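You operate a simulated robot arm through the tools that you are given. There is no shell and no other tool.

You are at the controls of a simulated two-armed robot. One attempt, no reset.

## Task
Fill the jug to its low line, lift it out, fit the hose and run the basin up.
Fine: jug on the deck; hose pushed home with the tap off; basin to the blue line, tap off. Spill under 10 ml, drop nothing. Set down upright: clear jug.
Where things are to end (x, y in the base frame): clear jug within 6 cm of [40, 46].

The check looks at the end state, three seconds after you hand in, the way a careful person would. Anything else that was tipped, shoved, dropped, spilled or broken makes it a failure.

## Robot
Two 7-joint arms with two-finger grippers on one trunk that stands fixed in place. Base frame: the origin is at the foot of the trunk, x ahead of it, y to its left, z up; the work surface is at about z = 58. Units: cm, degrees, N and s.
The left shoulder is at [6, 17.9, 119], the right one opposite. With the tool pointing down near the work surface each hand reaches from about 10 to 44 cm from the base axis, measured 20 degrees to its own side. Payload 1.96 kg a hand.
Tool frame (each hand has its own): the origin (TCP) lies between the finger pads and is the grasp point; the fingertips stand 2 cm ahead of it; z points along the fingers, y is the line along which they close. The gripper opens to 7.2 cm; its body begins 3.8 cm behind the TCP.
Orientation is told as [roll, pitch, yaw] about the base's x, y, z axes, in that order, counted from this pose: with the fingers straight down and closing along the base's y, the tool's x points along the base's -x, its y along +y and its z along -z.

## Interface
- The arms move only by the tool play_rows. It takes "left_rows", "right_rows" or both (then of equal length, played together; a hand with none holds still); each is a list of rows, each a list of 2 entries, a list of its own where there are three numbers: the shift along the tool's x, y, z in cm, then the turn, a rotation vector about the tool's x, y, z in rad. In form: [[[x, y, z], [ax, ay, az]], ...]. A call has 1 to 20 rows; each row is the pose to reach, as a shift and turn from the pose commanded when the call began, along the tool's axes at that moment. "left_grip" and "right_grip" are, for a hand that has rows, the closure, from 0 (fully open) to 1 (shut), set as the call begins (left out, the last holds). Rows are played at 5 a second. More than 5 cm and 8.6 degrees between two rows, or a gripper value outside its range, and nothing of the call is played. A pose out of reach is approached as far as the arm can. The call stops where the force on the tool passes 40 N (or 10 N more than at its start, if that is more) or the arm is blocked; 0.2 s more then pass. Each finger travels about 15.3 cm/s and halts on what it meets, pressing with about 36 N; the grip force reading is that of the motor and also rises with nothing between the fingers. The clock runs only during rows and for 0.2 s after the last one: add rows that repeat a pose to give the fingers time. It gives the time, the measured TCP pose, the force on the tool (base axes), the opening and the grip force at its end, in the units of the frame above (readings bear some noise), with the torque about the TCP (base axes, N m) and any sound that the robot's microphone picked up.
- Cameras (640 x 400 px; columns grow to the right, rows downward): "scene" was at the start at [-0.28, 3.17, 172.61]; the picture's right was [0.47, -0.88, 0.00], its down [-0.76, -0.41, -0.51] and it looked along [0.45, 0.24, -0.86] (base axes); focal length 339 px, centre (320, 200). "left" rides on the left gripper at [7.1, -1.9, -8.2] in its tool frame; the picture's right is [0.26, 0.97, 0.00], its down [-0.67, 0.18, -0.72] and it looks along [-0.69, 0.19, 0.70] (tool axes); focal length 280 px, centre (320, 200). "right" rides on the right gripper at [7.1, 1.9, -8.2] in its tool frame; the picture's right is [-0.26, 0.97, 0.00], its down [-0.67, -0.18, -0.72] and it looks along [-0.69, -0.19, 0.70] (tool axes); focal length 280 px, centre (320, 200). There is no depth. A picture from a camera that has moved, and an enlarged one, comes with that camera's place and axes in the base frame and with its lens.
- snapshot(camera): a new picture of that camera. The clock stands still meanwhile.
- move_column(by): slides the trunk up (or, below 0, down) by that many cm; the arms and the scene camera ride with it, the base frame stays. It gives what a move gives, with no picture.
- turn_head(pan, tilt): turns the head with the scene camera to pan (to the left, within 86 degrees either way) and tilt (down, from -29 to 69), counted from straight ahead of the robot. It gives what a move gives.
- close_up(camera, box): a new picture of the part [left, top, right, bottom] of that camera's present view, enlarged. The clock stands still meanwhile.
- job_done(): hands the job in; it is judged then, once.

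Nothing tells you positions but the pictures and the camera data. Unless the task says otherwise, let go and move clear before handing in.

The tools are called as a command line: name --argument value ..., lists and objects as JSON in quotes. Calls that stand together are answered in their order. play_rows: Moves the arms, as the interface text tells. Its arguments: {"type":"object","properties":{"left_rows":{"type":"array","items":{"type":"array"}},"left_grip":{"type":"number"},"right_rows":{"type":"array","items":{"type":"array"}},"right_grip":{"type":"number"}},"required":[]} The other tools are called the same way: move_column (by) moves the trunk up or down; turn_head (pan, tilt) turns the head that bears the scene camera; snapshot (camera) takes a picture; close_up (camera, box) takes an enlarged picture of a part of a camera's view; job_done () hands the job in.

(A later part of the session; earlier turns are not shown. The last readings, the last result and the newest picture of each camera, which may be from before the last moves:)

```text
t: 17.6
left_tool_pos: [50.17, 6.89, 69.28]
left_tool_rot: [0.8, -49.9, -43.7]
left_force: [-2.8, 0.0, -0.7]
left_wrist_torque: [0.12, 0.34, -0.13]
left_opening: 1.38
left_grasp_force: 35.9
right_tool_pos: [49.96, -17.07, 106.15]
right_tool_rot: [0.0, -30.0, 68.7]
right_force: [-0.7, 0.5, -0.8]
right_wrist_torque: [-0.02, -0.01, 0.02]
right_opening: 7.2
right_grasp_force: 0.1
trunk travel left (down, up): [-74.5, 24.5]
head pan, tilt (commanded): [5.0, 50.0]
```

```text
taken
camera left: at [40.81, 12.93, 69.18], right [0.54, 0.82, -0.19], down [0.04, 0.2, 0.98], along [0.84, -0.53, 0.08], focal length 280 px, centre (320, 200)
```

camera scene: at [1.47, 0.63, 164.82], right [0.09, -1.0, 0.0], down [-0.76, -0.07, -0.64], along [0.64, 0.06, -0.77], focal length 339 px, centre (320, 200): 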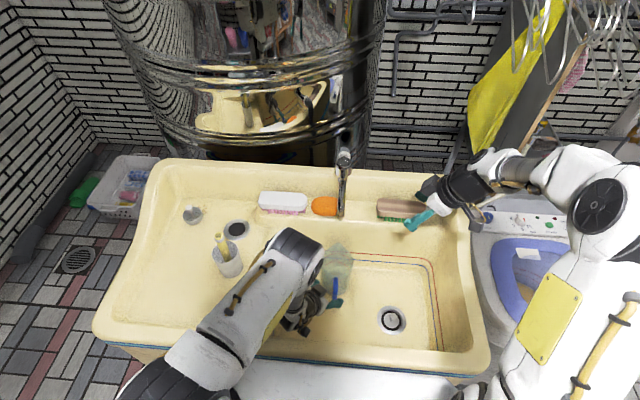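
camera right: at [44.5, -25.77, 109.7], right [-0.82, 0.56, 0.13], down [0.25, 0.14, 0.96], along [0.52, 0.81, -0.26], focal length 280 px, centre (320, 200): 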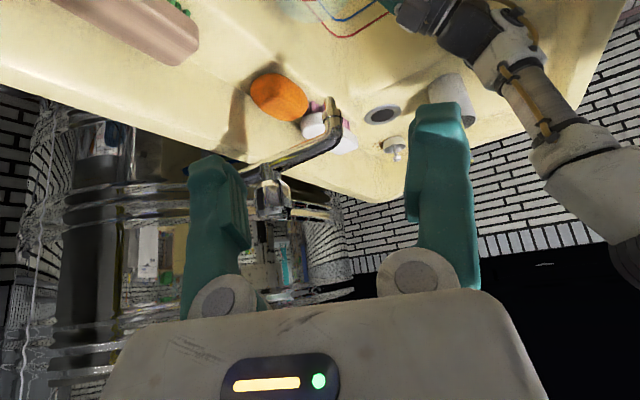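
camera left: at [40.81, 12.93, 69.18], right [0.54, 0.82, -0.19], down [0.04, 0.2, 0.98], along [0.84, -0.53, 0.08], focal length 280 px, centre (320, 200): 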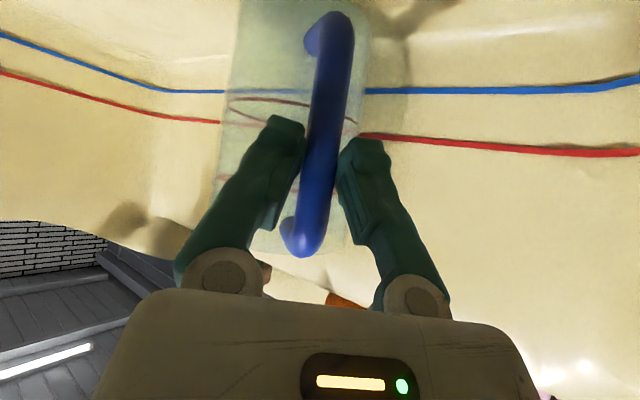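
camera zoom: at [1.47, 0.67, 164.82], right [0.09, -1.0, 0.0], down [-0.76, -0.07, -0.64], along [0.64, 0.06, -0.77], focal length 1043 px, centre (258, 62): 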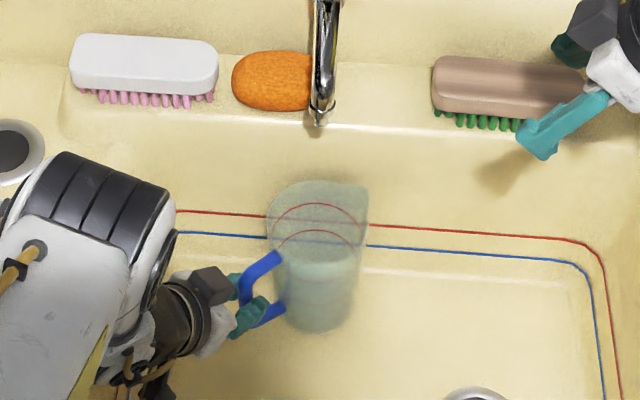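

The jug touched the far basin wall lightly, and the nozzle now sits over the inside of the mouth, about 1.5 cm from centre. I'll ease back a few millimetres and set the jug down.

play_rows --left_rows '[[[0.2, -0.28, -0.22], [0, 0, 0]], [[0.5, -0.28, 0.02], [0, 0, 0]], [[0.85, -0.28, 0.32], [0, 0, 0]], [[0.85, -0.28, 0.32], [0, 0, 0]]]'

close_up --camera "scene" --box '[260, 180, 420, 310]'

snapshot --camera "left"

```text
t: 18.6
left_tool_pos: [49.74, 6.88, 68.61]
left_tool_rot: [0.8, -49.9, -43.8]
left_force: [0.4, -1.7, 4.3]
left_wrist_torque: [-0.34, -0.4, -0.15]
left_opening: 1.33
left_grasp_force: 35.8
right_tool_pos: [49.95, -17.01, 106.27]
right_tool_rot: [0.0, -30.0, 68.6]
right_force: [-0.3, 0.5, 0.5]
right_wrist_torque: [-0.04, -0.01, 0.02]
right_opening: 7.18
right_grasp_force: 0.1
trunk travel left (down, up): [-74.5, 24.5]
head pan, tilt (commanded): [5.0, 50.0]
```

```text
3.08 times, centred on (340, 245) of scene
camera zoom: at [1.42, 0.62, 164.83], right [0.09, -1.0, 0.0], down [-0.76, -0.07, -0.64], along [0.64, 0.06, -0.77], focal length 1043 px, centre (258, 62)
```

zoom: 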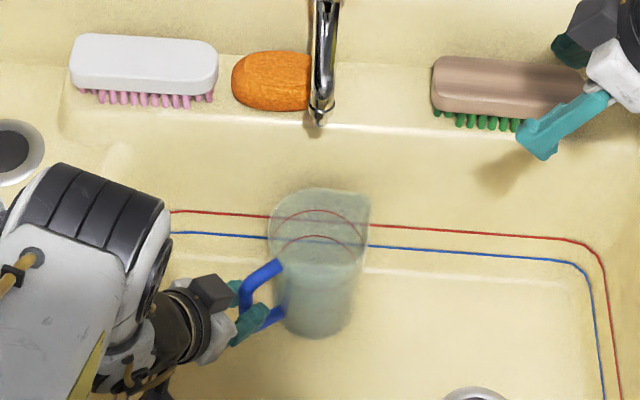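

```text
taken
camera left: at [40.48, 12.89, 68.32], right [0.54, 0.82, -0.19], down [0.03, 0.21, 0.98], along [0.84, -0.53, 0.08], focal length 280 px, centre (320, 200)
```

left: 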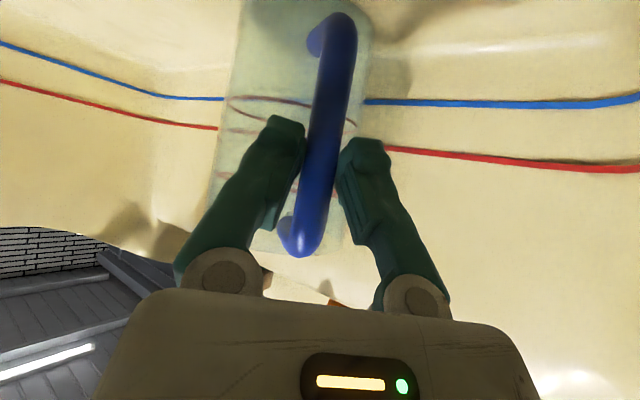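

The jug is standing under the nozzle, held by the left hand. Now I bring the right hand to a pre-grasp point in front of and above the tap knob, angled so its camera clears the spout.

play_rows --right_rows '[[[-2, -0.63, 1.21], [0.074, -0.036, 0.091]], [[-4, -1.26, 2.43], [0.148, -0.073, 0.183]], [[-6, -1.89, 3.64], [0.222, -0.109, 0.274]], [[-8, -2.52, 4.86], [0.295, -0.146, 0.365]], [[-10, -3.16, 6.07], [0.369, -0.182, 0.456]], [[-12, -3.79, 7.29], [0.443, -0.218, 0.548]], [[-14, -4.42, 8.5], [0.517, -0.255, 0.639]], [[-16.02, -5.05, 9.72], [0.591, -0.291, 0.73]], [[-16.02, -5.05, 9.72], [0.591, -0.291, 0.73]]]' --right_grip 0

snapshot --camera "right"

snapshot --camera "scene"

```text
t: 20.6
left_tool_pos: [49.72, 6.95, 68.38]
left_tool_rot: [0.8, -49.7, -43.8]
left_force: [0.1, -0.9, 1.1]
left_wrist_torque: [-0.08, -0.04, 0.07]
left_opening: 1.34
left_grasp_force: 35.7
right_tool_pos: [61.58, -1.45, 105.77]
right_tool_rot: [0.2, -48.2, 14.7]
right_force: [-0.6, 0.9, -0.5]
right_wrist_torque: [0.0, 0.02, 0.0]
right_opening: 7.23
right_grasp_force: 0.0
trunk travel left (down, up): [-74.5, 24.5]
head pan, tilt (commanded): [5.0, 50.0]
```

```text
taken
camera right: at [50.79, -2.36, 105.98], right [-0.08, 0.98, 0.2], down [-0.03, -0.2, 0.98], along [1.0, 0.07, 0.05], focal length 280 px, centre (320, 200)
```

right: 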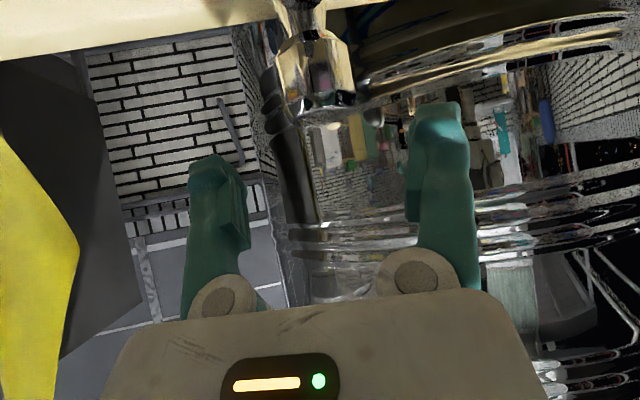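

```text
taken
camera scene: at [1.47, 0.52, 164.82], right [0.09, -1.0, 0.0], down [-0.76, -0.07, -0.64], along [0.64, 0.06, -0.77], focal length 339 px, centre (320, 200)
```

scene: 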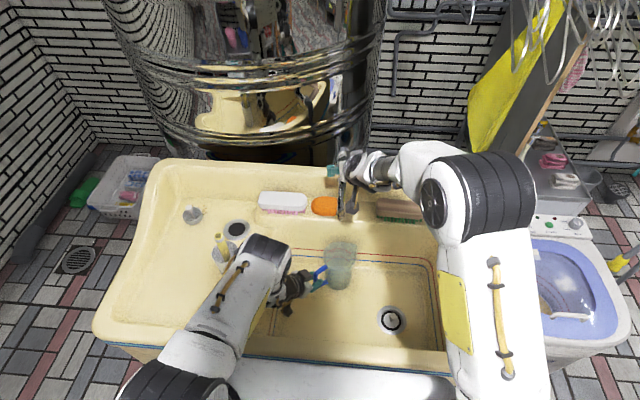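

close_up --camera "right" --box '[240, 0, 400, 120]'

close_up --camera "scene" --box '[300, 130, 400, 230]'

close_up --camera "left" --box '[180, 0, 440, 270]'

```text
3.33 times, centred on (320, 60) of right
camera zoom: at [50.79, -2.36, 105.98], right [-0.08, 0.98, 0.2], down [-0.03, -0.2, 0.98], along [1.0, 0.07, 0.05], focal length 935 px, centre (320, 667)
```

zoom: 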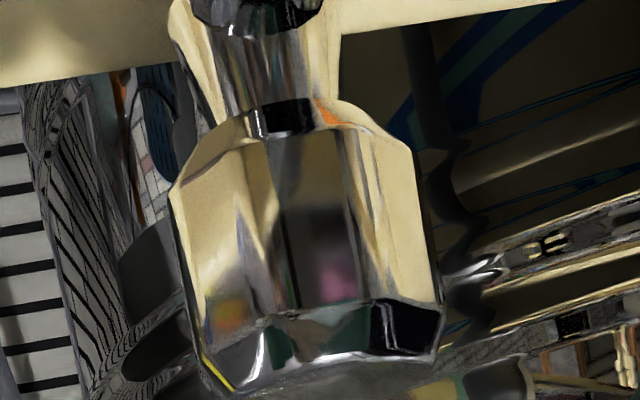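

```text
4.00 times, centred on (350, 180) of scene
camera zoom: at [1.47, 0.52, 164.82], right [0.09, -1.0, 0.0], down [-0.76, -0.07, -0.64], along [0.64, 0.06, -0.77], focal length 1355 px, centre (200, 280)
```

zoom: 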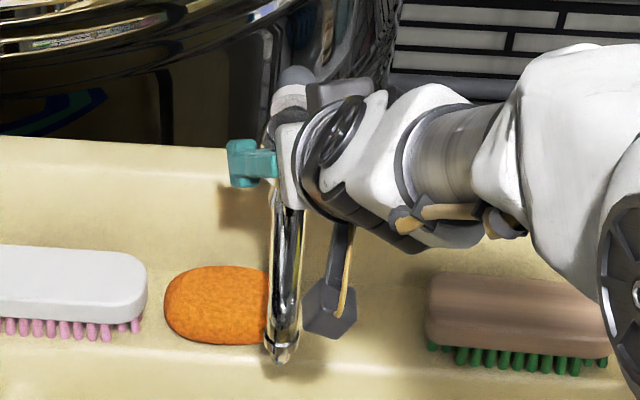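

```text
1.48 times, centred on (310, 135) of left
camera zoom: at [40.45, 12.9, 68.29], right [0.54, 0.82, -0.19], down [0.04, 0.2, 0.98], along [0.84, -0.53, 0.08], focal length 415 px, centre (335, 296)
```

zoom: 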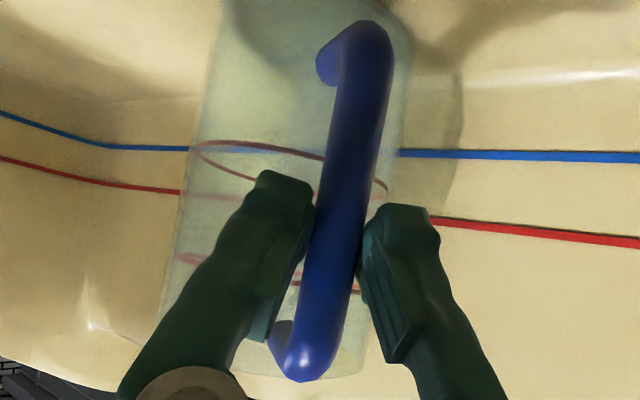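

play_rows --right_rows '[[[0.1, 0, 2], [0, 0, 0]], [[0.2, 0, 4], [0, 0, 0]], [[0.3, 0, 6], [0, 0, 0]], [[0.4, 0, 7.5], [0, 0, 0]], [[0.4, 0, 8.9], [0, 0, 0]], [[0.4, 0, 8.9], [0, 0, 0]]]'

snapshot --camera "right"

close_up --camera "scene" --box '[300, 130, 400, 230]'

```text
t: 22.0
left_tool_pos: [49.87, 6.94, 68.48]
left_tool_rot: [0.9, -49.9, -44.0]
left_force: [0.2, -0.5, 0.0]
left_wrist_torque: [-0.01, 0.02, 0.0]
left_opening: 1.34
left_grasp_force: 36.2
right_tool_pos: [67.74, 0.25, 99.4]
right_tool_rot: [0.0, -48.0, 15.0]
right_force: [0.9, -0.5, -0.6]
right_wrist_torque: [0.01, -0.01, 0.02]
right_opening: 7.2
right_grasp_force: 0.1
trunk travel left (down, up): [-74.5, 24.5]
head pan, tilt (commanded): [5.0, 50.0]
```

```text
taken
camera right: at [56.84, -0.7, 99.62], right [-0.08, 0.98, 0.19], down [-0.03, -0.2, 0.98], along [1.0, 0.07, 0.05], focal length 280 px, centre (320, 200)
```

right: 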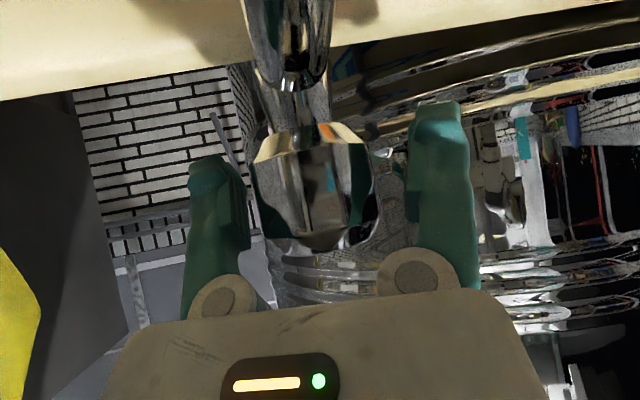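

```text
4.00 times, centred on (350, 180) of scene
camera zoom: at [1.49, 0.64, 164.82], right [0.09, -1.0, 0.0], down [-0.76, -0.07, -0.64], along [0.64, 0.06, -0.77], focal length 1355 px, centre (200, 280)
```

zoom: 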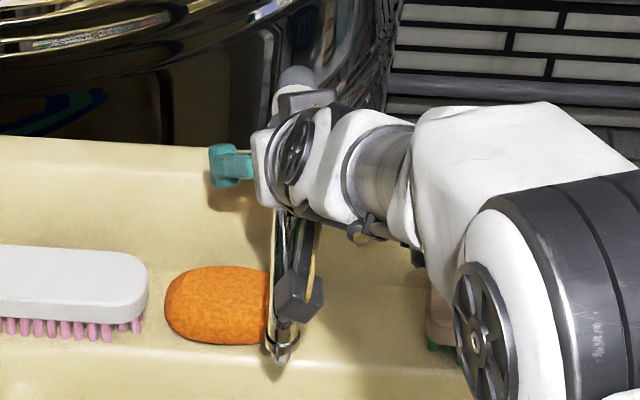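

The knob is between the right fingers. I'll close on it.

play_rows --right_rows '[[[0, 0, 0], [0, 0, 0]], [[0, 0, 0], [0, 0, 0]], [[0, 0, 0], [0, 0, 0]]]' --right_grip 1.0

snapshot --camera "right"

```text
t: 22.8
left_tool_pos: [49.95, 6.95, 68.49]
left_tool_rot: [1.0, -49.9, -43.8]
left_force: [-1.0, 0.3, 2.2]
left_wrist_torque: [-0.11, -0.1, 0.01]
left_opening: 1.34
left_grasp_force: 36.0
right_tool_pos: [67.78, -0.06, 99.33]
right_tool_rot: [0.1, -47.9, 14.8]
right_force: [4.0, -9.5, -1.0]
right_wrist_torque: [-0.14, -0.34, 0.08]
right_opening: 4.72
right_grasp_force: 40.0
trunk travel left (down, up): [-74.5, 24.5]
head pan, tilt (commanded): [5.0, 50.0]
```

```text
taken
camera right: at [56.91, -0.95, 99.62], right [-0.08, 0.98, 0.2], down [-0.03, -0.2, 0.98], along [1.0, 0.07, 0.05], focal length 280 px, centre (320, 200)
```

right: 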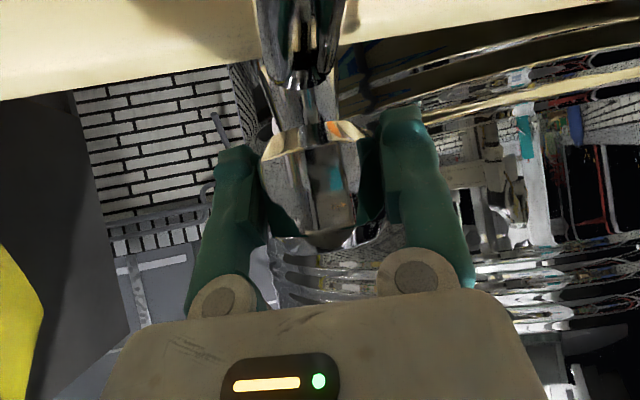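

play_rows --right_rows '[[[0, -0.15, 0], [0, 0, 0]], [[0, -0.3, 0], [0, 0, 0]], [[0, -0.3, 0], [-0.052, 0, -0.047]], [[0, -0.3, 0], [-0.104, 0, -0.094]], [[0, -0.3, 0], [-0.13, 0, -0.117]]]'

snapshot --camera "right"

snapshot --camera "scene"

snapshot --camera "left"

```text
t: 24.0
left_tool_pos: [49.89, 6.89, 68.51]
left_tool_rot: [0.8, -49.9, -43.8]
left_force: [0.4, -0.3, 2.6]
left_wrist_torque: [-0.08, -0.04, 0.01]
left_opening: 1.33
left_grasp_force: 36.1
right_tool_pos: [67.77, -0.09, 99.44]
right_tool_rot: [0.1, -48.0, 24.9]
right_force: [2.6, -3.7, -2.1]
right_wrist_torque: [0.49, 0.61, -0.02]
right_opening: 4.7
right_grasp_force: 40.2
trunk travel left (down, up): [-74.5, 24.5]
head pan, tilt (commanded): [5.0, 50.0]
```

```text
taken
camera right: at [57.25, -2.91, 99.65], right [-0.25, 0.95, 0.2], down [0.01, -0.2, 0.98], along [0.97, 0.25, 0.04], focal length 280 px, centre (320, 200)
```

right: 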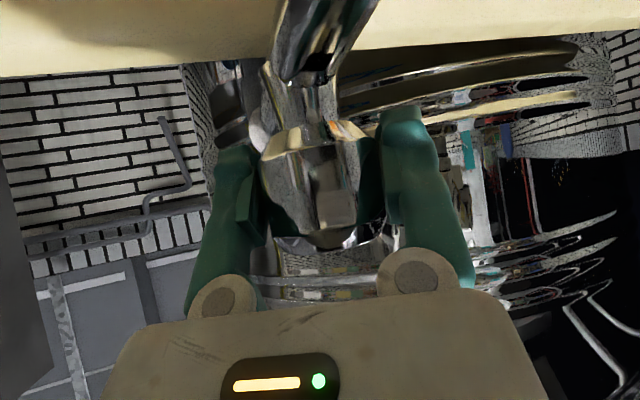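

```text
taken
camera scene: at [1.56, 0.55, 164.83], right [0.09, -1.0, 0.0], down [-0.76, -0.07, -0.64], along [0.64, 0.06, -0.77], focal length 339 px, centre (320, 200)
```

scene: 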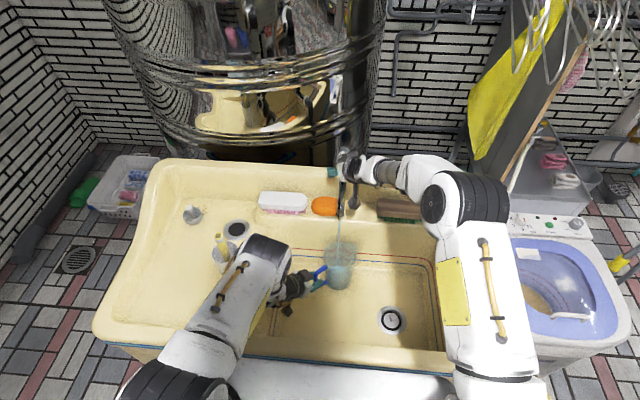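

```text
taken
camera left: at [40.49, 12.91, 68.27], right [0.54, 0.82, -0.19], down [0.04, 0.2, 0.98], along [0.84, -0.53, 0.08], focal length 280 px, centre (320, 200)
```

left: 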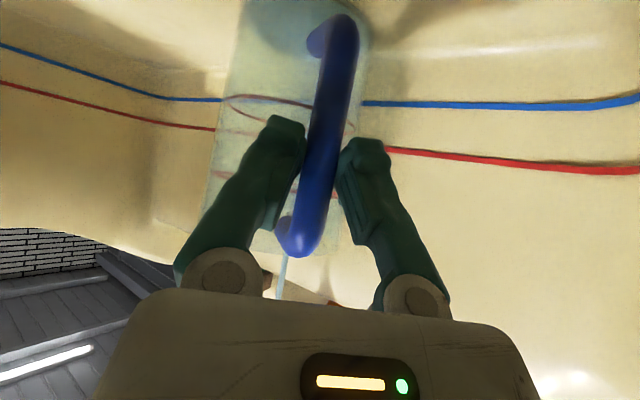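

Turning 10° counter-clockwise started a thin stream into the jug. I'll check that it's landing inside and watch the level.

close_up --camera "scene" --box '[280, 190, 400, 300]'

close_up --camera "left" --box '[180, 0, 440, 270]'

```text
3.64 times, centred on (340, 245) of scene
camera zoom: at [1.56, 0.55, 164.83], right [0.09, -1.0, 0.0], down [-0.76, -0.07, -0.64], along [0.64, 0.06, -0.77], focal length 1232 px, centre (247, 36)
```

zoom: 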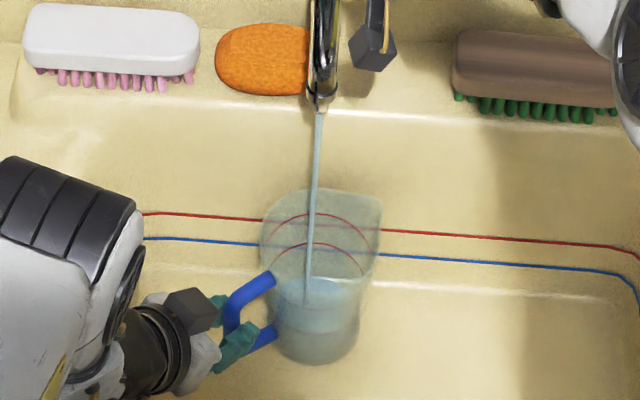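

```text
1.48 times, centred on (310, 135) of left
camera zoom: at [40.49, 12.91, 68.27], right [0.54, 0.82, -0.19], down [0.04, 0.2, 0.98], along [0.84, -0.53, 0.08], focal length 415 px, centre (335, 296)
```

zoom: 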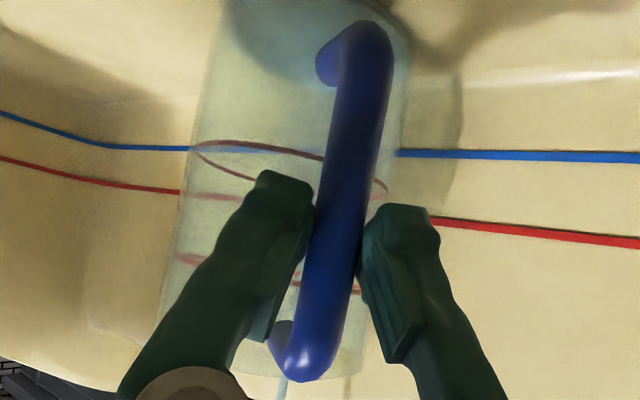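

play_rows --right_rows '[[[0, 0, 0], [0, 0, 0]], [[0, 0, 0], [0, 0, 0]], [[0, 0, 0], [0, 0, 0]], [[0, 0, 0], [0, 0, 0]], [[0, 0, 0], [0, 0, 0]]]'

close_up --camera "scene" --box '[280, 190, 400, 300]'

close_up --camera "left" --box '[180, 0, 440, 270]'

```text
t: 25.2
left_tool_pos: [49.95, 6.9, 68.4]
left_tool_rot: [0.8, -49.9, -43.8]
left_force: [-0.4, 0.8, 2.3]
left_wrist_torque: [-0.05, -0.03, 0.03]
left_opening: 1.37
left_grasp_force: 36.5
right_tool_pos: [67.84, -0.13, 99.52]
right_tool_rot: [-0.1, -48.0, 25.0]
right_force: [0.2, -2.6, -3.3]
right_wrist_torque: [0.13, -0.01, -0.03]
right_opening: 4.69
right_grasp_force: 39.9
trunk travel left (down, up): [-74.5, 24.5]
head pan, tilt (commanded): [5.0, 50.0]
```

```text
3.64 times, centred on (340, 245) of scene
camera zoom: at [1.55, 0.57, 164.82], right [0.09, -1.0, 0.0], down [-0.76, -0.07, -0.64], along [0.64, 0.06, -0.77], focal length 1232 px, centre (247, 36)
```

zoom: 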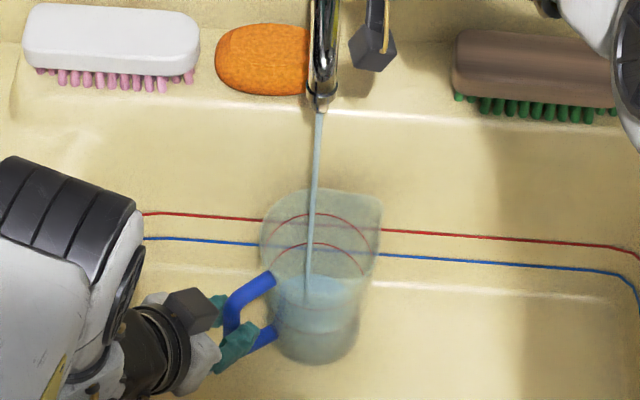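

```text
1.48 times, centred on (310, 135) of left
camera zoom: at [40.48, 12.91, 68.27], right [0.54, 0.82, -0.19], down [0.04, 0.2, 0.98], along [0.84, -0.53, 0.08], focal length 415 px, centre (335, 296)
```

zoom: 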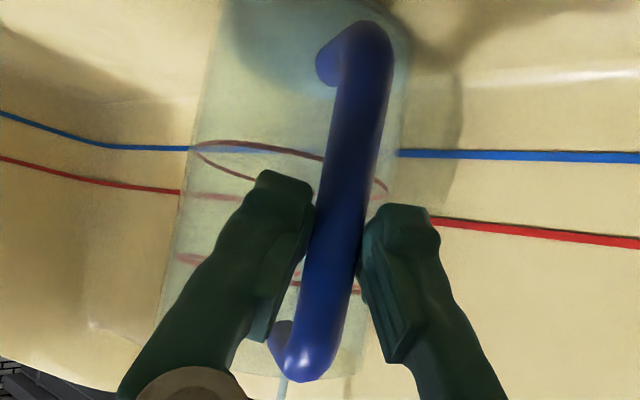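

play_rows --right_rows '[[[0, 0, 0], [0, 0, 0]], [[0, 0, 0], [0, 0, 0]], [[0, 0, 0], [0, 0, 0]], [[0, 0, 0], [0, 0, 0]], [[0, 0, 0], [0, 0, 0]], [[0, 0, 0], [0, 0, 0]], [[0, 0, 0], [0, 0, 0]], [[0, 0, 0], [0, 0, 0]], [[0, 0, 0], [0, 0, 0]], [[0, 0, 0], [0, 0, 0]], [[0, 0, 0], [0, 0, 0]], [[0, 0, 0], [0, 0, 0]], [[0, 0, 0], [0, 0, 0]], [[0, 0, 0], [0, 0, 0]], [[0, 0, 0], [0, 0, 0]], [[0, 0, 0], [0, 0, 0]], [[0, 0, 0], [0, 0, 0]], [[0, 0, 0], [0, 0, 0]], [[0, 0, 0], [0, 0, 0]]]'

close_up --camera "scene" --box '[300, 220, 370, 290]'

close_up --camera "left" --box '[200, 0, 400, 130]'

```text
t: 29.2
left_tool_pos: [49.79, 6.83, 68.43]
left_tool_rot: [0.8, -49.9, -43.7]
left_force: [0.3, -0.1, 0.1]
left_wrist_torque: [0.05, 0.07, 0.0]
left_opening: 1.39
left_grasp_force: 35.4
right_tool_pos: [67.9, -0.05, 99.52]
right_tool_rot: [0.1, -48.0, 24.8]
right_force: [-3.0, -2.9, -5.5]
right_wrist_torque: [0.13, -0.02, -0.01]
right_opening: 4.71
right_grasp_force: 39.9
trunk travel left (down, up): [-74.5, 24.5]
head pan, tilt (commanded): [5.0, 50.0]
```

```text
5.71 times, centred on (335, 255) of scene
camera zoom: at [1.53, 0.56, 164.82], right [0.09, -1.0, 0.0], down [-0.76, -0.07, -0.64], along [0.64, 0.06, -0.77], focal length 1936 px, centre (234, -114)
```

zoom: 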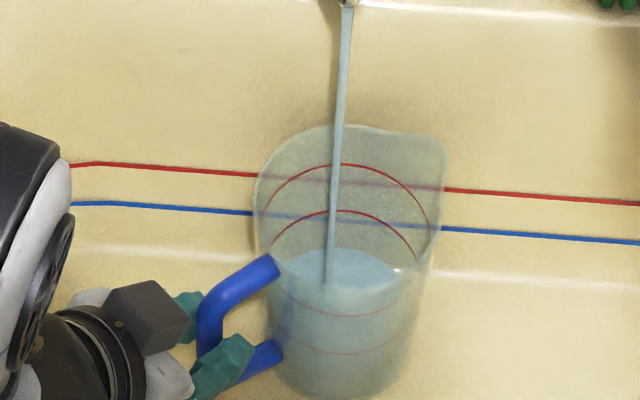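

```text
3.08 times, centred on (300, 65) of left
camera zoom: at [40.47, 12.91, 68.27], right [0.54, 0.82, -0.19], down [0.04, 0.2, 0.98], along [0.84, -0.53, 0.08], focal length 863 px, centre (382, 615)
```

zoom: 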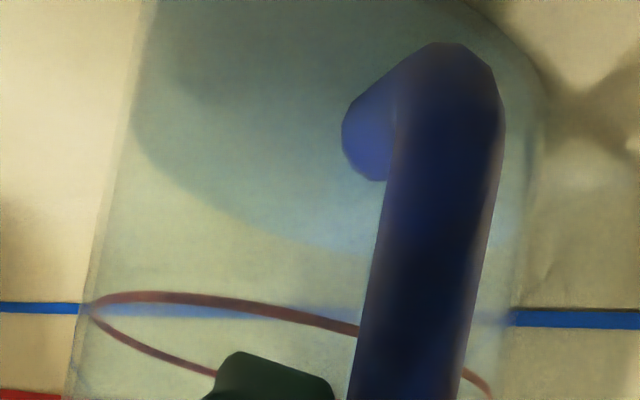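

The water surface is now visible, about 40% of the way to the low line. I'll wait about 4 s more and check again.

play_rows --right_rows '[[[0, 0, 0], [0, 0, 0]], [[0, 0, 0], [0, 0, 0]], [[0, 0, 0], [0, 0, 0]], [[0, 0, 0], [0, 0, 0]], [[0, 0, 0], [0, 0, 0]], [[0, 0, 0], [0, 0, 0]], [[0, 0, 0], [0, 0, 0]], [[0, 0, 0], [0, 0, 0]], [[0, 0, 0], [0, 0, 0]], [[0, 0, 0], [0, 0, 0]], [[0, 0, 0], [0, 0, 0]], [[0, 0, 0], [0, 0, 0]], [[0, 0, 0], [0, 0, 0]], [[0, 0, 0], [0, 0, 0]], [[0, 0, 0], [0, 0, 0]], [[0, 0, 0], [0, 0, 0]], [[0, 0, 0], [0, 0, 0]], [[0, 0, 0], [0, 0, 0]], [[0, 0, 0], [0, 0, 0]]]'

close_up --camera "scene" --box '[300, 220, 370, 290]'

close_up --camera "left" --box '[200, 0, 400, 130]'

```text
t: 33.2
left_tool_pos: [49.8, 6.89, 68.46]
left_tool_rot: [1.0, -49.9, -43.8]
left_force: [1.1, -1.0, 0.0]
left_wrist_torque: [-0.02, 0.03, 0.0]
left_opening: 1.37
left_grasp_force: 36.6
right_tool_pos: [67.71, -0.04, 99.4]
right_tool_rot: [0.1, -48.0, 24.9]
right_force: [-5.9, -3.6, -6.8]
right_wrist_torque: [0.1, -0.03, -0.01]
right_opening: 4.69
right_grasp_force: 40.1
trunk travel left (down, up): [-74.5, 24.5]
head pan, tilt (commanded): [5.0, 50.0]
```

```text
5.71 times, centred on (335, 255) of scene
camera zoom: at [1.51, 0.55, 164.82], right [0.09, -1.0, 0.0], down [-0.76, -0.07, -0.64], along [0.64, 0.06, -0.77], focal length 1936 px, centre (234, -114)
```

zoom: 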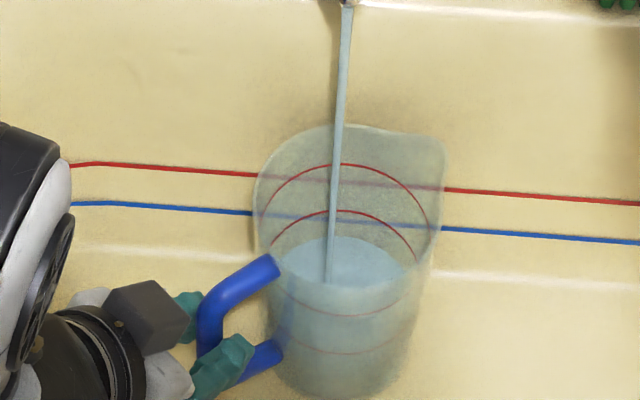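

```text
3.08 times, centred on (300, 65) of left
camera zoom: at [40.47, 12.9, 68.28], right [0.54, 0.82, -0.19], down [0.04, 0.2, 0.98], along [0.84, -0.53, 0.08], focal length 863 px, centre (382, 615)
```

zoom: 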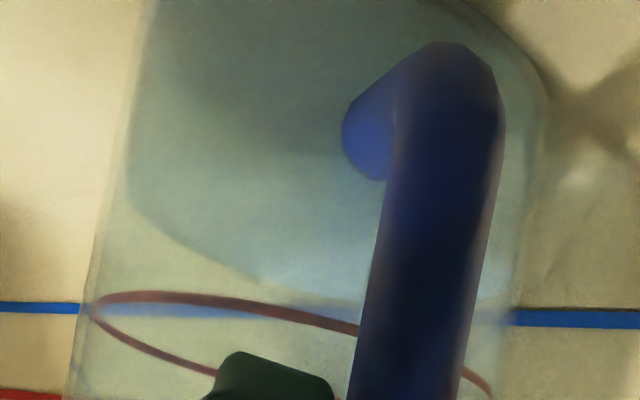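

play_rows --right_rows '[[[0, 0, 0], [0, 0, 0]], [[0, 0, 0], [0, 0, 0]], [[0, 0, 0], [0, 0, 0]], [[0, 0, 0], [0, 0, 0]], [[0, 0, 0], [0, 0, 0]], [[0, 0, 0], [0, 0, 0]], [[0, 0, 0], [0, 0, 0]], [[0, 0, 0], [0, 0, 0]], [[0, 0, 0], [0, 0, 0]], [[0, 0, 0], [0, 0, 0]], [[0, 0, 0], [0, 0, 0]], [[0, 0, 0], [0, 0, 0]], [[0, 0, 0], [0, 0, 0]], [[0, 0, 0], [0, 0, 0]], [[0, 0, 0], [0, 0, 0]], [[0, 0, 0], [0, 0, 0]], [[0, 0, 0], [0, 0, 0]], [[0, 0, 0], [0, 0, 0]], [[0, 0, 0], [0, 0, 0]], [[0, 0, 0], [0, 0, 0]]]'

close_up --camera "scene" --box '[300, 220, 370, 290]'

close_up --camera "left" --box '[200, 0, 400, 130]'

```text
t: 37.4
left_tool_pos: [49.81, 6.89, 68.31]
left_tool_rot: [0.9, -49.9, -43.8]
left_force: [-0.1, -0.2, -1.6]
left_wrist_torque: [-0.02, 0.07, -0.03]
left_opening: 1.39
left_grasp_force: 36.2
right_tool_pos: [67.74, -0.09, 99.48]
right_tool_rot: [0.1, -48.0, 24.9]
right_force: [-6.6, -3.6, -7.8]
right_wrist_torque: [0.09, 0.0, 0.0]
right_opening: 4.7
right_grasp_force: 39.9
trunk travel left (down, up): [-74.5, 24.5]
head pan, tilt (commanded): [5.0, 50.0]
```

```text
5.71 times, centred on (335, 255) of scene
camera zoom: at [1.5, 0.55, 164.82], right [0.09, -1.0, 0.0], down [-0.76, -0.07, -0.64], along [0.64, 0.06, -0.77], focal length 1936 px, centre (234, -114)
```

zoom: 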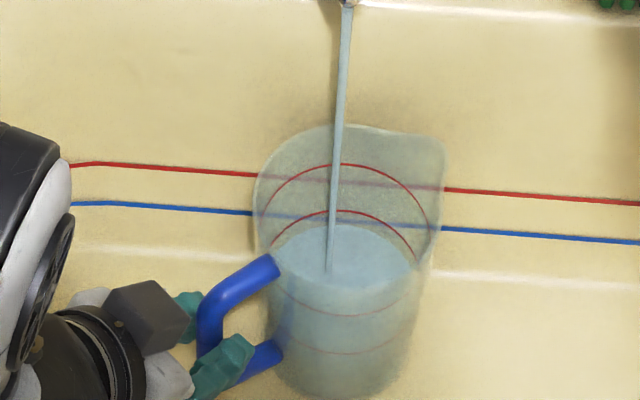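

```text
3.08 times, centred on (300, 65) of left
camera zoom: at [40.46, 12.9, 68.28], right [0.54, 0.82, -0.19], down [0.04, 0.2, 0.98], along [0.84, -0.53, 0.08], focal length 863 px, centre (382, 615)
```

zoom: 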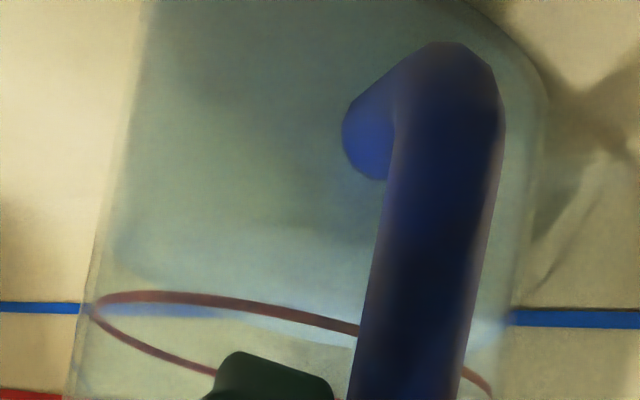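

play_rows --right_rows '[[[0, 0, 0], [0, 0, 0]], [[0, 0, 0], [0, 0, 0]], [[0, 0, 0], [0, 0, 0]], [[0, 0, 0], [0, 0, 0]], [[0, 0, 0], [0, 0, 0]], [[0, 0, 0], [0, 0, 0]], [[0, 0, 0], [0, 0, 0]], [[0, 0, 0], [0, 0, 0]], [[0, 0, 0], [0, 0, 0]], [[0, 0, 0], [0, 0, 0]], [[0, 0, 0], [0, 0, 0]]]'

close_up --camera "scene" --box '[300, 220, 370, 290]'

close_up --camera "left" --box '[200, 0, 400, 130]'

```text
t: 39.8
left_tool_pos: [49.82, 6.9, 68.43]
left_tool_rot: [0.9, -49.9, -43.8]
left_force: [-0.9, 0.3, -2.1]
left_wrist_torque: [-0.01, -0.01, -0.01]
left_opening: 1.41
left_grasp_force: 36.1
right_tool_pos: [67.76, -0.07, 99.45]
right_tool_rot: [0.1, -48.0, 24.9]
right_force: [-7.7, -5.0, -7.3]
right_wrist_torque: [0.13, -0.01, 0.01]
right_opening: 4.68
right_grasp_force: 40.0
trunk travel left (down, up): [-74.5, 24.5]
head pan, tilt (commanded): [5.0, 50.0]
```

```text
5.71 times, centred on (335, 255) of scene
camera zoom: at [1.49, 0.54, 164.82], right [0.09, -1.0, 0.0], down [-0.76, -0.07, -0.64], along [0.64, 0.06, -0.77], focal length 1936 px, centre (234, -114)
```

zoom: 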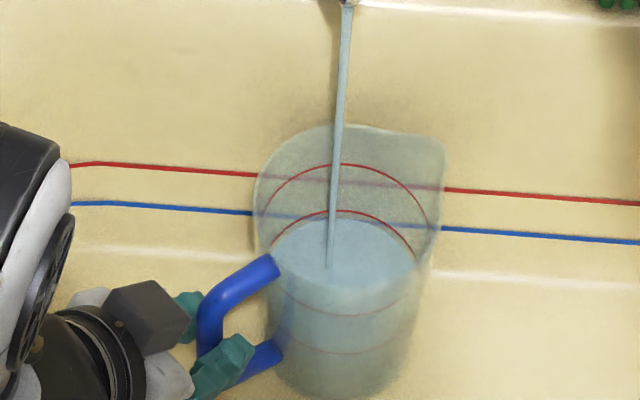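

```text
3.08 times, centred on (300, 65) of left
camera zoom: at [40.46, 12.9, 68.28], right [0.54, 0.82, -0.19], down [0.04, 0.2, 0.98], along [0.84, -0.53, 0.08], focal length 863 px, centre (382, 615)
```

zoom: 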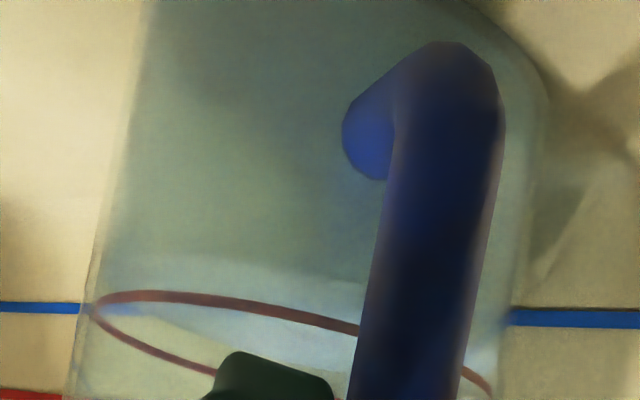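

The level is nearly at the low line. I'll let it run a bit over a second more, then turn the knob back to closed.

play_rows --right_rows '[[[0, 0, 0], [0, 0, 0]], [[0, 0, 0], [0, 0, 0]], [[0, 0, 0], [0, 0, 0]], [[0, 0, 0], [0, 0, 0]], [[0, 0, 0], [0, 0, 0]], [[0, 0, 0], [0, 0, 0]], [[0, 0, 0], [0, 0, 0]], [[0, 0, 0], [0.065, 0, 0.0585]], [[0, 0, 0], [0.13, 0, 0.117]], [[0, 0, 0], [0.148, 0, 0.133]], [[0, 0, 0], [0.148, 0, 0.133]]]'

close_up --camera "scene" --box '[300, 190, 370, 290]'

close_up --camera "scene" --box '[300, 220, 370, 290]'

close_up --camera "left" --box '[200, 0, 400, 130]'

```text
t: 42.2
left_tool_pos: [49.78, 6.81, 68.44]
left_tool_rot: [0.8, -49.9, -43.7]
left_force: [0.8, -1.6, -2.2]
left_wrist_torque: [-0.04, 0.04, 0.01]
left_opening: 1.4
left_grasp_force: 36.0
right_tool_pos: [67.61, -0.05, 99.45]
right_tool_rot: [0.0, -47.9, 13.7]
right_force: [-9.1, -2.5, -7.9]
right_wrist_torque: [-0.52, -0.16, 1.16]
right_opening: 4.69
right_grasp_force: 39.8
trunk travel left (down, up): [-74.5, 24.5]
head pan, tilt (commanded): [5.0, 50.0]
```

```text
4.00 times, centred on (335, 240) of scene
camera zoom: at [1.46, 0.58, 164.82], right [0.09, -1.0, 0.0], down [-0.76, -0.07, -0.64], along [0.64, 0.06, -0.77], focal length 1355 px, centre (260, 40)
```

zoom: 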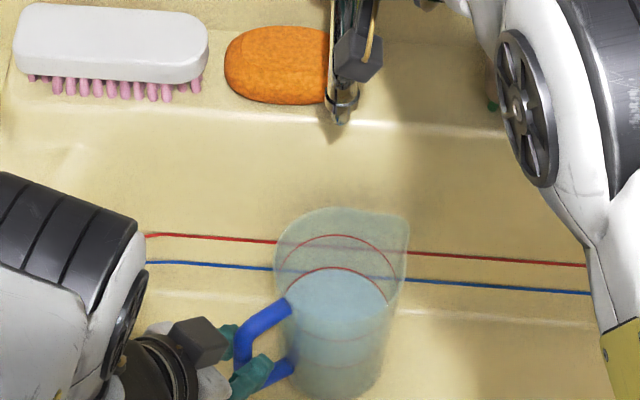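

```text
5.71 times, centred on (335, 255) of scene
camera zoom: at [1.46, 0.58, 164.82], right [0.09, -1.0, 0.0], down [-0.76, -0.07, -0.64], along [0.64, 0.06, -0.77], focal length 1936 px, centre (234, -114)
```

zoom: 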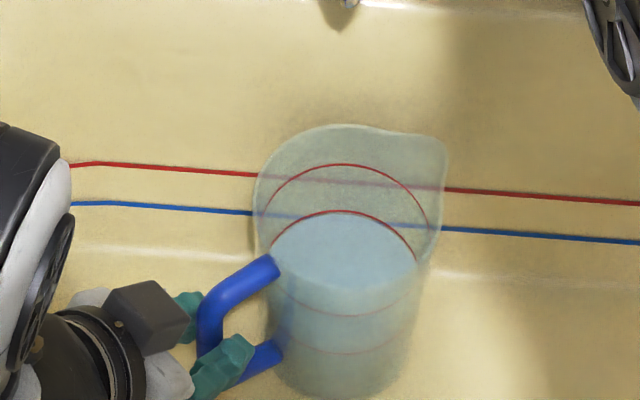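

```text
3.08 times, centred on (300, 65) of left
camera zoom: at [40.44, 12.92, 68.28], right [0.54, 0.82, -0.19], down [0.04, 0.2, 0.98], along [0.84, -0.53, 0.08], focal length 863 px, centre (382, 615)
```

zoom: 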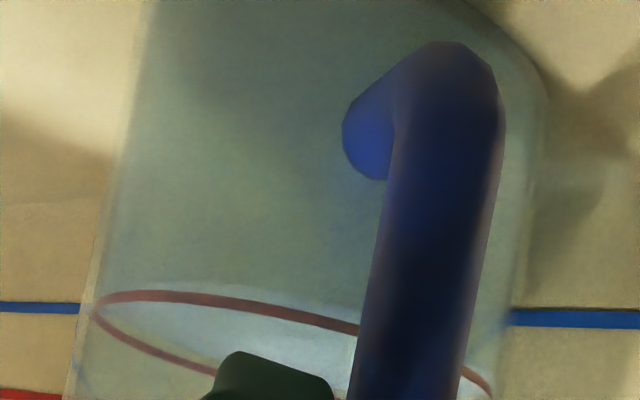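

The stream has stopped, the knob is against its closed stop, and the water sits on the low line. Next I release the knob and back the right hand away to the right.

play_rows --right_rows '[[[0, 0, 0], [0, 0, 0]], [[0, 0, 0], [0, 0, 0]], [[0, 0, 0], [0, 0, 0]], [[0, 0, -2], [0, 0, 0]], [[0, 0, -5], [0, 0, 0]], [[0, 0, -9], [0, 0, 0]], [[0.5, -3.5, -11], [0, 0, 0]], [[1, -8, -12], [0, 0, 0]], [[1.5, -12.5, -13], [0, 0, 0]], [[2, -17, -14], [0, 0, 0]]]' --right_grip 0

snapshot --camera "scene"

close_up --camera "scene" --box '[280, 140, 400, 290]'

```text
t: 44.4
left_tool_pos: [49.88, 7.05, 68.36]
left_tool_rot: [0.9, -49.8, -43.9]
left_force: [0.1, 0.8, -1.6]
left_wrist_torque: [-0.04, -0.01, 0.08]
left_opening: 1.39
left_grasp_force: 35.8
right_tool_pos: [60.54, -19.47, 107.37]
right_tool_rot: [0.1, -48.1, 13.6]
right_force: [-1.1, -0.6, -0.9]
right_wrist_torque: [0.01, -0.01, 0.03]
right_opening: 7.23
right_grasp_force: 0.0
trunk travel left (down, up): [-74.5, 24.5]
head pan, tilt (commanded): [5.0, 50.0]
```

```text
taken
camera scene: at [1.47, 0.45, 164.82], right [0.09, -1.0, 0.0], down [-0.76, -0.07, -0.64], along [0.64, 0.06, -0.77], focal length 339 px, centre (320, 200)
```

scene: 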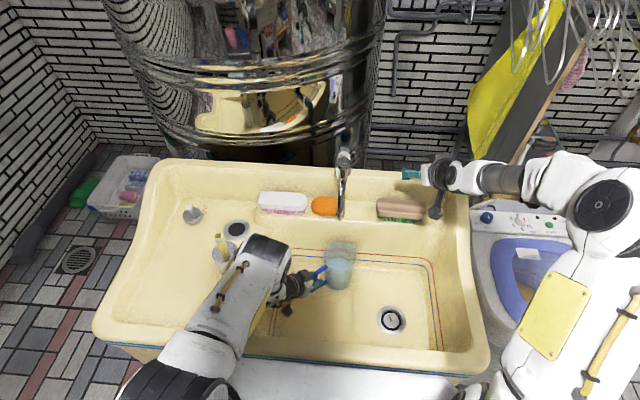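

```text
2.67 times, centred on (340, 215) of scene
camera zoom: at [1.47, 0.45, 164.82], right [0.09, -1.0, 0.0], down [-0.76, -0.07, -0.64], along [0.64, 0.06, -0.77], focal length 904 px, centre (267, 160)
```

zoom: 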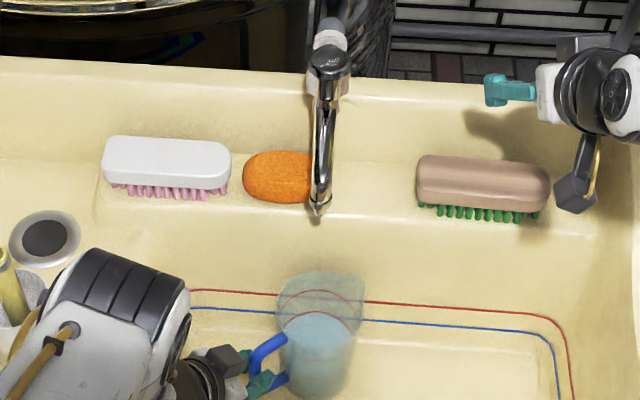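

The tap is shut with no drip, and the right hand is clear. I'll lift the jug slightly and check that it stays level with the water in it.

play_rows --left_rows '[[[-0.38, 0, -0.32], [0, 0, 0]], [[-0.77, 0, -0.64], [0, 0, 0]], [[-1.15, 0, -0.97], [0, 0, 0]], [[-1.15, 0, -0.97], [0, 0, 0]], [[-1.15, 0, -0.97], [0, 0, 0]]]'

snapshot --camera "left"

close_up --camera "scene" --box '[300, 220, 370, 290]'

```text
t: 45.6
left_tool_pos: [49.78, 7.04, 69.9]
left_tool_rot: [0.8, -49.9, -43.8]
left_force: [0.5, -0.2, -6.0]
left_wrist_torque: [0.34, 0.29, -0.01]
left_opening: 1.41
left_grasp_force: 36.3
right_tool_pos: [60.66, -19.43, 107.37]
right_tool_rot: [0.0, -48.0, 13.5]
right_force: [-0.5, 0.9, -0.6]
right_wrist_torque: [0.0, 0.02, 0.04]
right_opening: 7.19
right_grasp_force: 0.0
trunk travel left (down, up): [-74.5, 24.5]
head pan, tilt (commanded): [5.0, 50.0]
```

```text
taken
camera left: at [40.5, 12.99, 69.78], right [0.54, 0.82, -0.19], down [0.04, 0.2, 0.98], along [0.84, -0.53, 0.08], focal length 280 px, centre (320, 200)
```

left: 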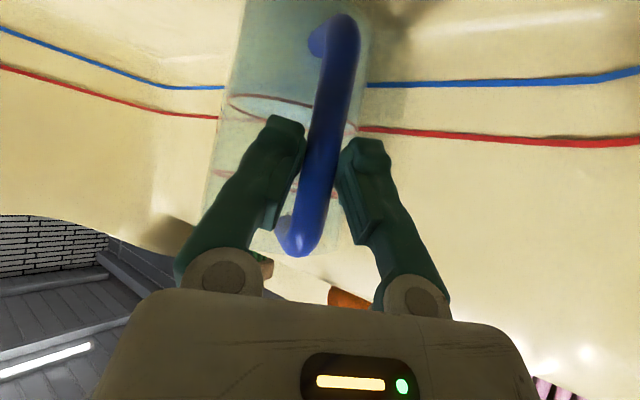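

```text
5.71 times, centred on (335, 255) of scene
camera zoom: at [1.57, 0.66, 164.82], right [0.09, -1.0, 0.0], down [-0.76, -0.07, -0.64], along [0.64, 0.06, -0.77], focal length 1936 px, centre (234, -114)
```

zoom: 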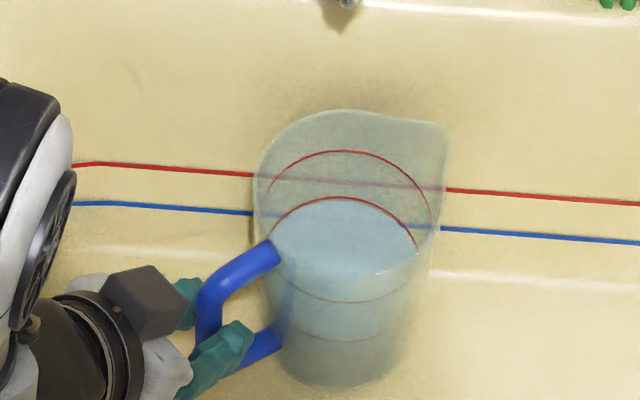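

The jug stays level with about 0.4–0.5 kg on the grip. I'll draw it back from under the spout toward the middle-left of the basin, slowly.

play_rows --left_rows '[[[0.5, 0, -0.9], [0, 0, 0]], [[1.3, 0, -2.3], [0, 0, 0]], [[2.3, 0.01, -4], [0, 0, 0]], [[3.3, 0.02, -5.7], [0, 0, 0]], [[4.3, 0.03, -7.4], [0, 0, 0]], [[5.2, 0.04, -8.9], [0, 0, 0]], [[5.7, 0.04, -9.8], [0, 0, 0]], [[5.9, 0.04, -10.1], [0, 0, 0]], [[5.9, 0.04, -10.1], [0, 0, 0]]]'

snapshot --camera "left"

snapshot --camera "scene"

```text
t: 46.6
left_tool_pos: [46.73, 10.25, 70.9]
left_tool_rot: [-1.1, -50.2, -42.5]
left_force: [-0.2, -10.1, -1.1]
left_wrist_torque: [0.61, 0.68, 1.17]
left_opening: 1.38
left_grasp_force: 36.3
left hand out of reach, approached as far as the arm can: row 3, 4, 5
right_tool_pos: [60.63, -19.47, 107.31]
right_tool_rot: [0.1, -48.0, 13.6]
right_force: [0.0, -0.1, -0.6]
right_wrist_torque: [-0.02, 0.01, 0.0]
right_opening: 7.22
right_grasp_force: 0.0
trunk travel left (down, up): [-74.5, 24.5]
head pan, tilt (commanded): [5.0, 50.0]
stopped in row 5 (left hand): the force on the tool passed its limit at 50 N (the readings are from after the stop); the commanded pose is now the measured one
```

```text
taken
camera left: at [37.38, 16.18, 70.6], right [0.54, 0.82, -0.21], down [0.05, 0.22, 0.97], along [0.84, -0.53, 0.08], focal length 280 px, centre (320, 200)
```

left: 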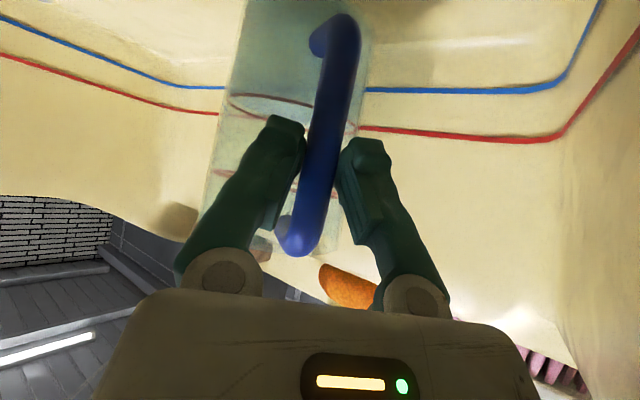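

```text
taken
camera scene: at [1.57, 0.54, 164.83], right [0.09, -1.0, 0.0], down [-0.76, -0.07, -0.64], along [0.64, 0.06, -0.77], focal length 339 px, centre (320, 200)
```

scene: 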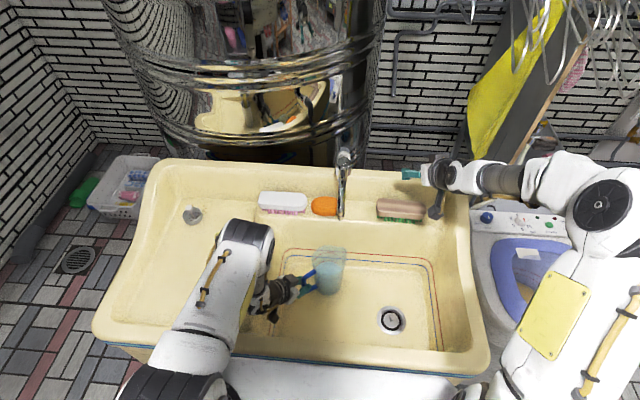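

The hand's camera housing bumped the basin's left wall; the jug still looks level. I'll inspect before going on, then rise before moving further left.

close_up --camera "scene" --box '[270, 220, 370, 310]'

close_up --camera "scene" --box '[170, 190, 290, 300]'

close_up --camera "left" --box '[180, 0, 440, 270]'

```text
4.44 times, centred on (320, 265) of scene
camera zoom: at [1.57, 0.54, 164.83], right [0.09, -1.0, 0.0], down [-0.76, -0.07, -0.64], along [0.64, 0.06, -0.77], focal length 1506 px, centre (320, -89)
```

zoom: 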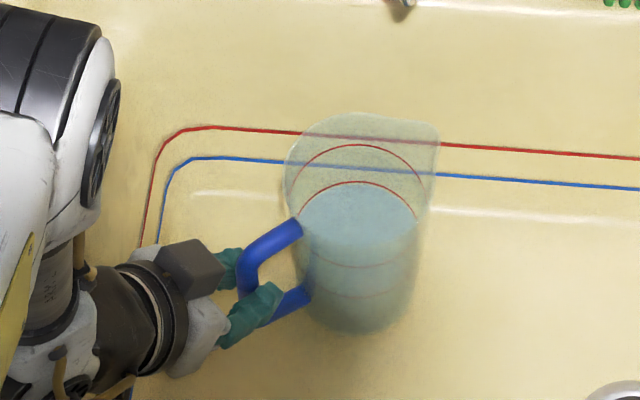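

```text
3.64 times, centred on (230, 245) of scene
camera zoom: at [1.57, 0.54, 164.83], right [0.09, -1.0, 0.0], down [-0.76, -0.07, -0.64], along [0.64, 0.06, -0.77], focal length 1232 px, centre (647, 36)
```

zoom: 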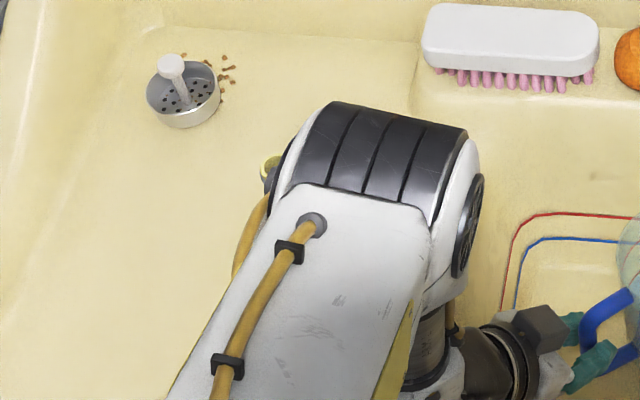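

```text
1.48 times, centred on (310, 135) of left
camera zoom: at [37.38, 16.18, 70.6], right [0.54, 0.82, -0.21], down [0.05, 0.22, 0.97], along [0.84, -0.53, 0.08], focal length 415 px, centre (335, 296)
```

zoom: 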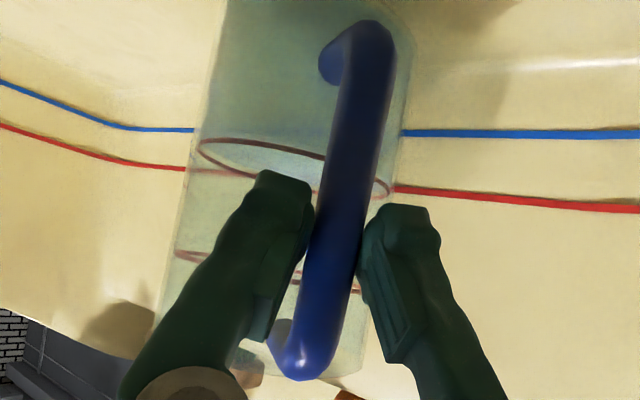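

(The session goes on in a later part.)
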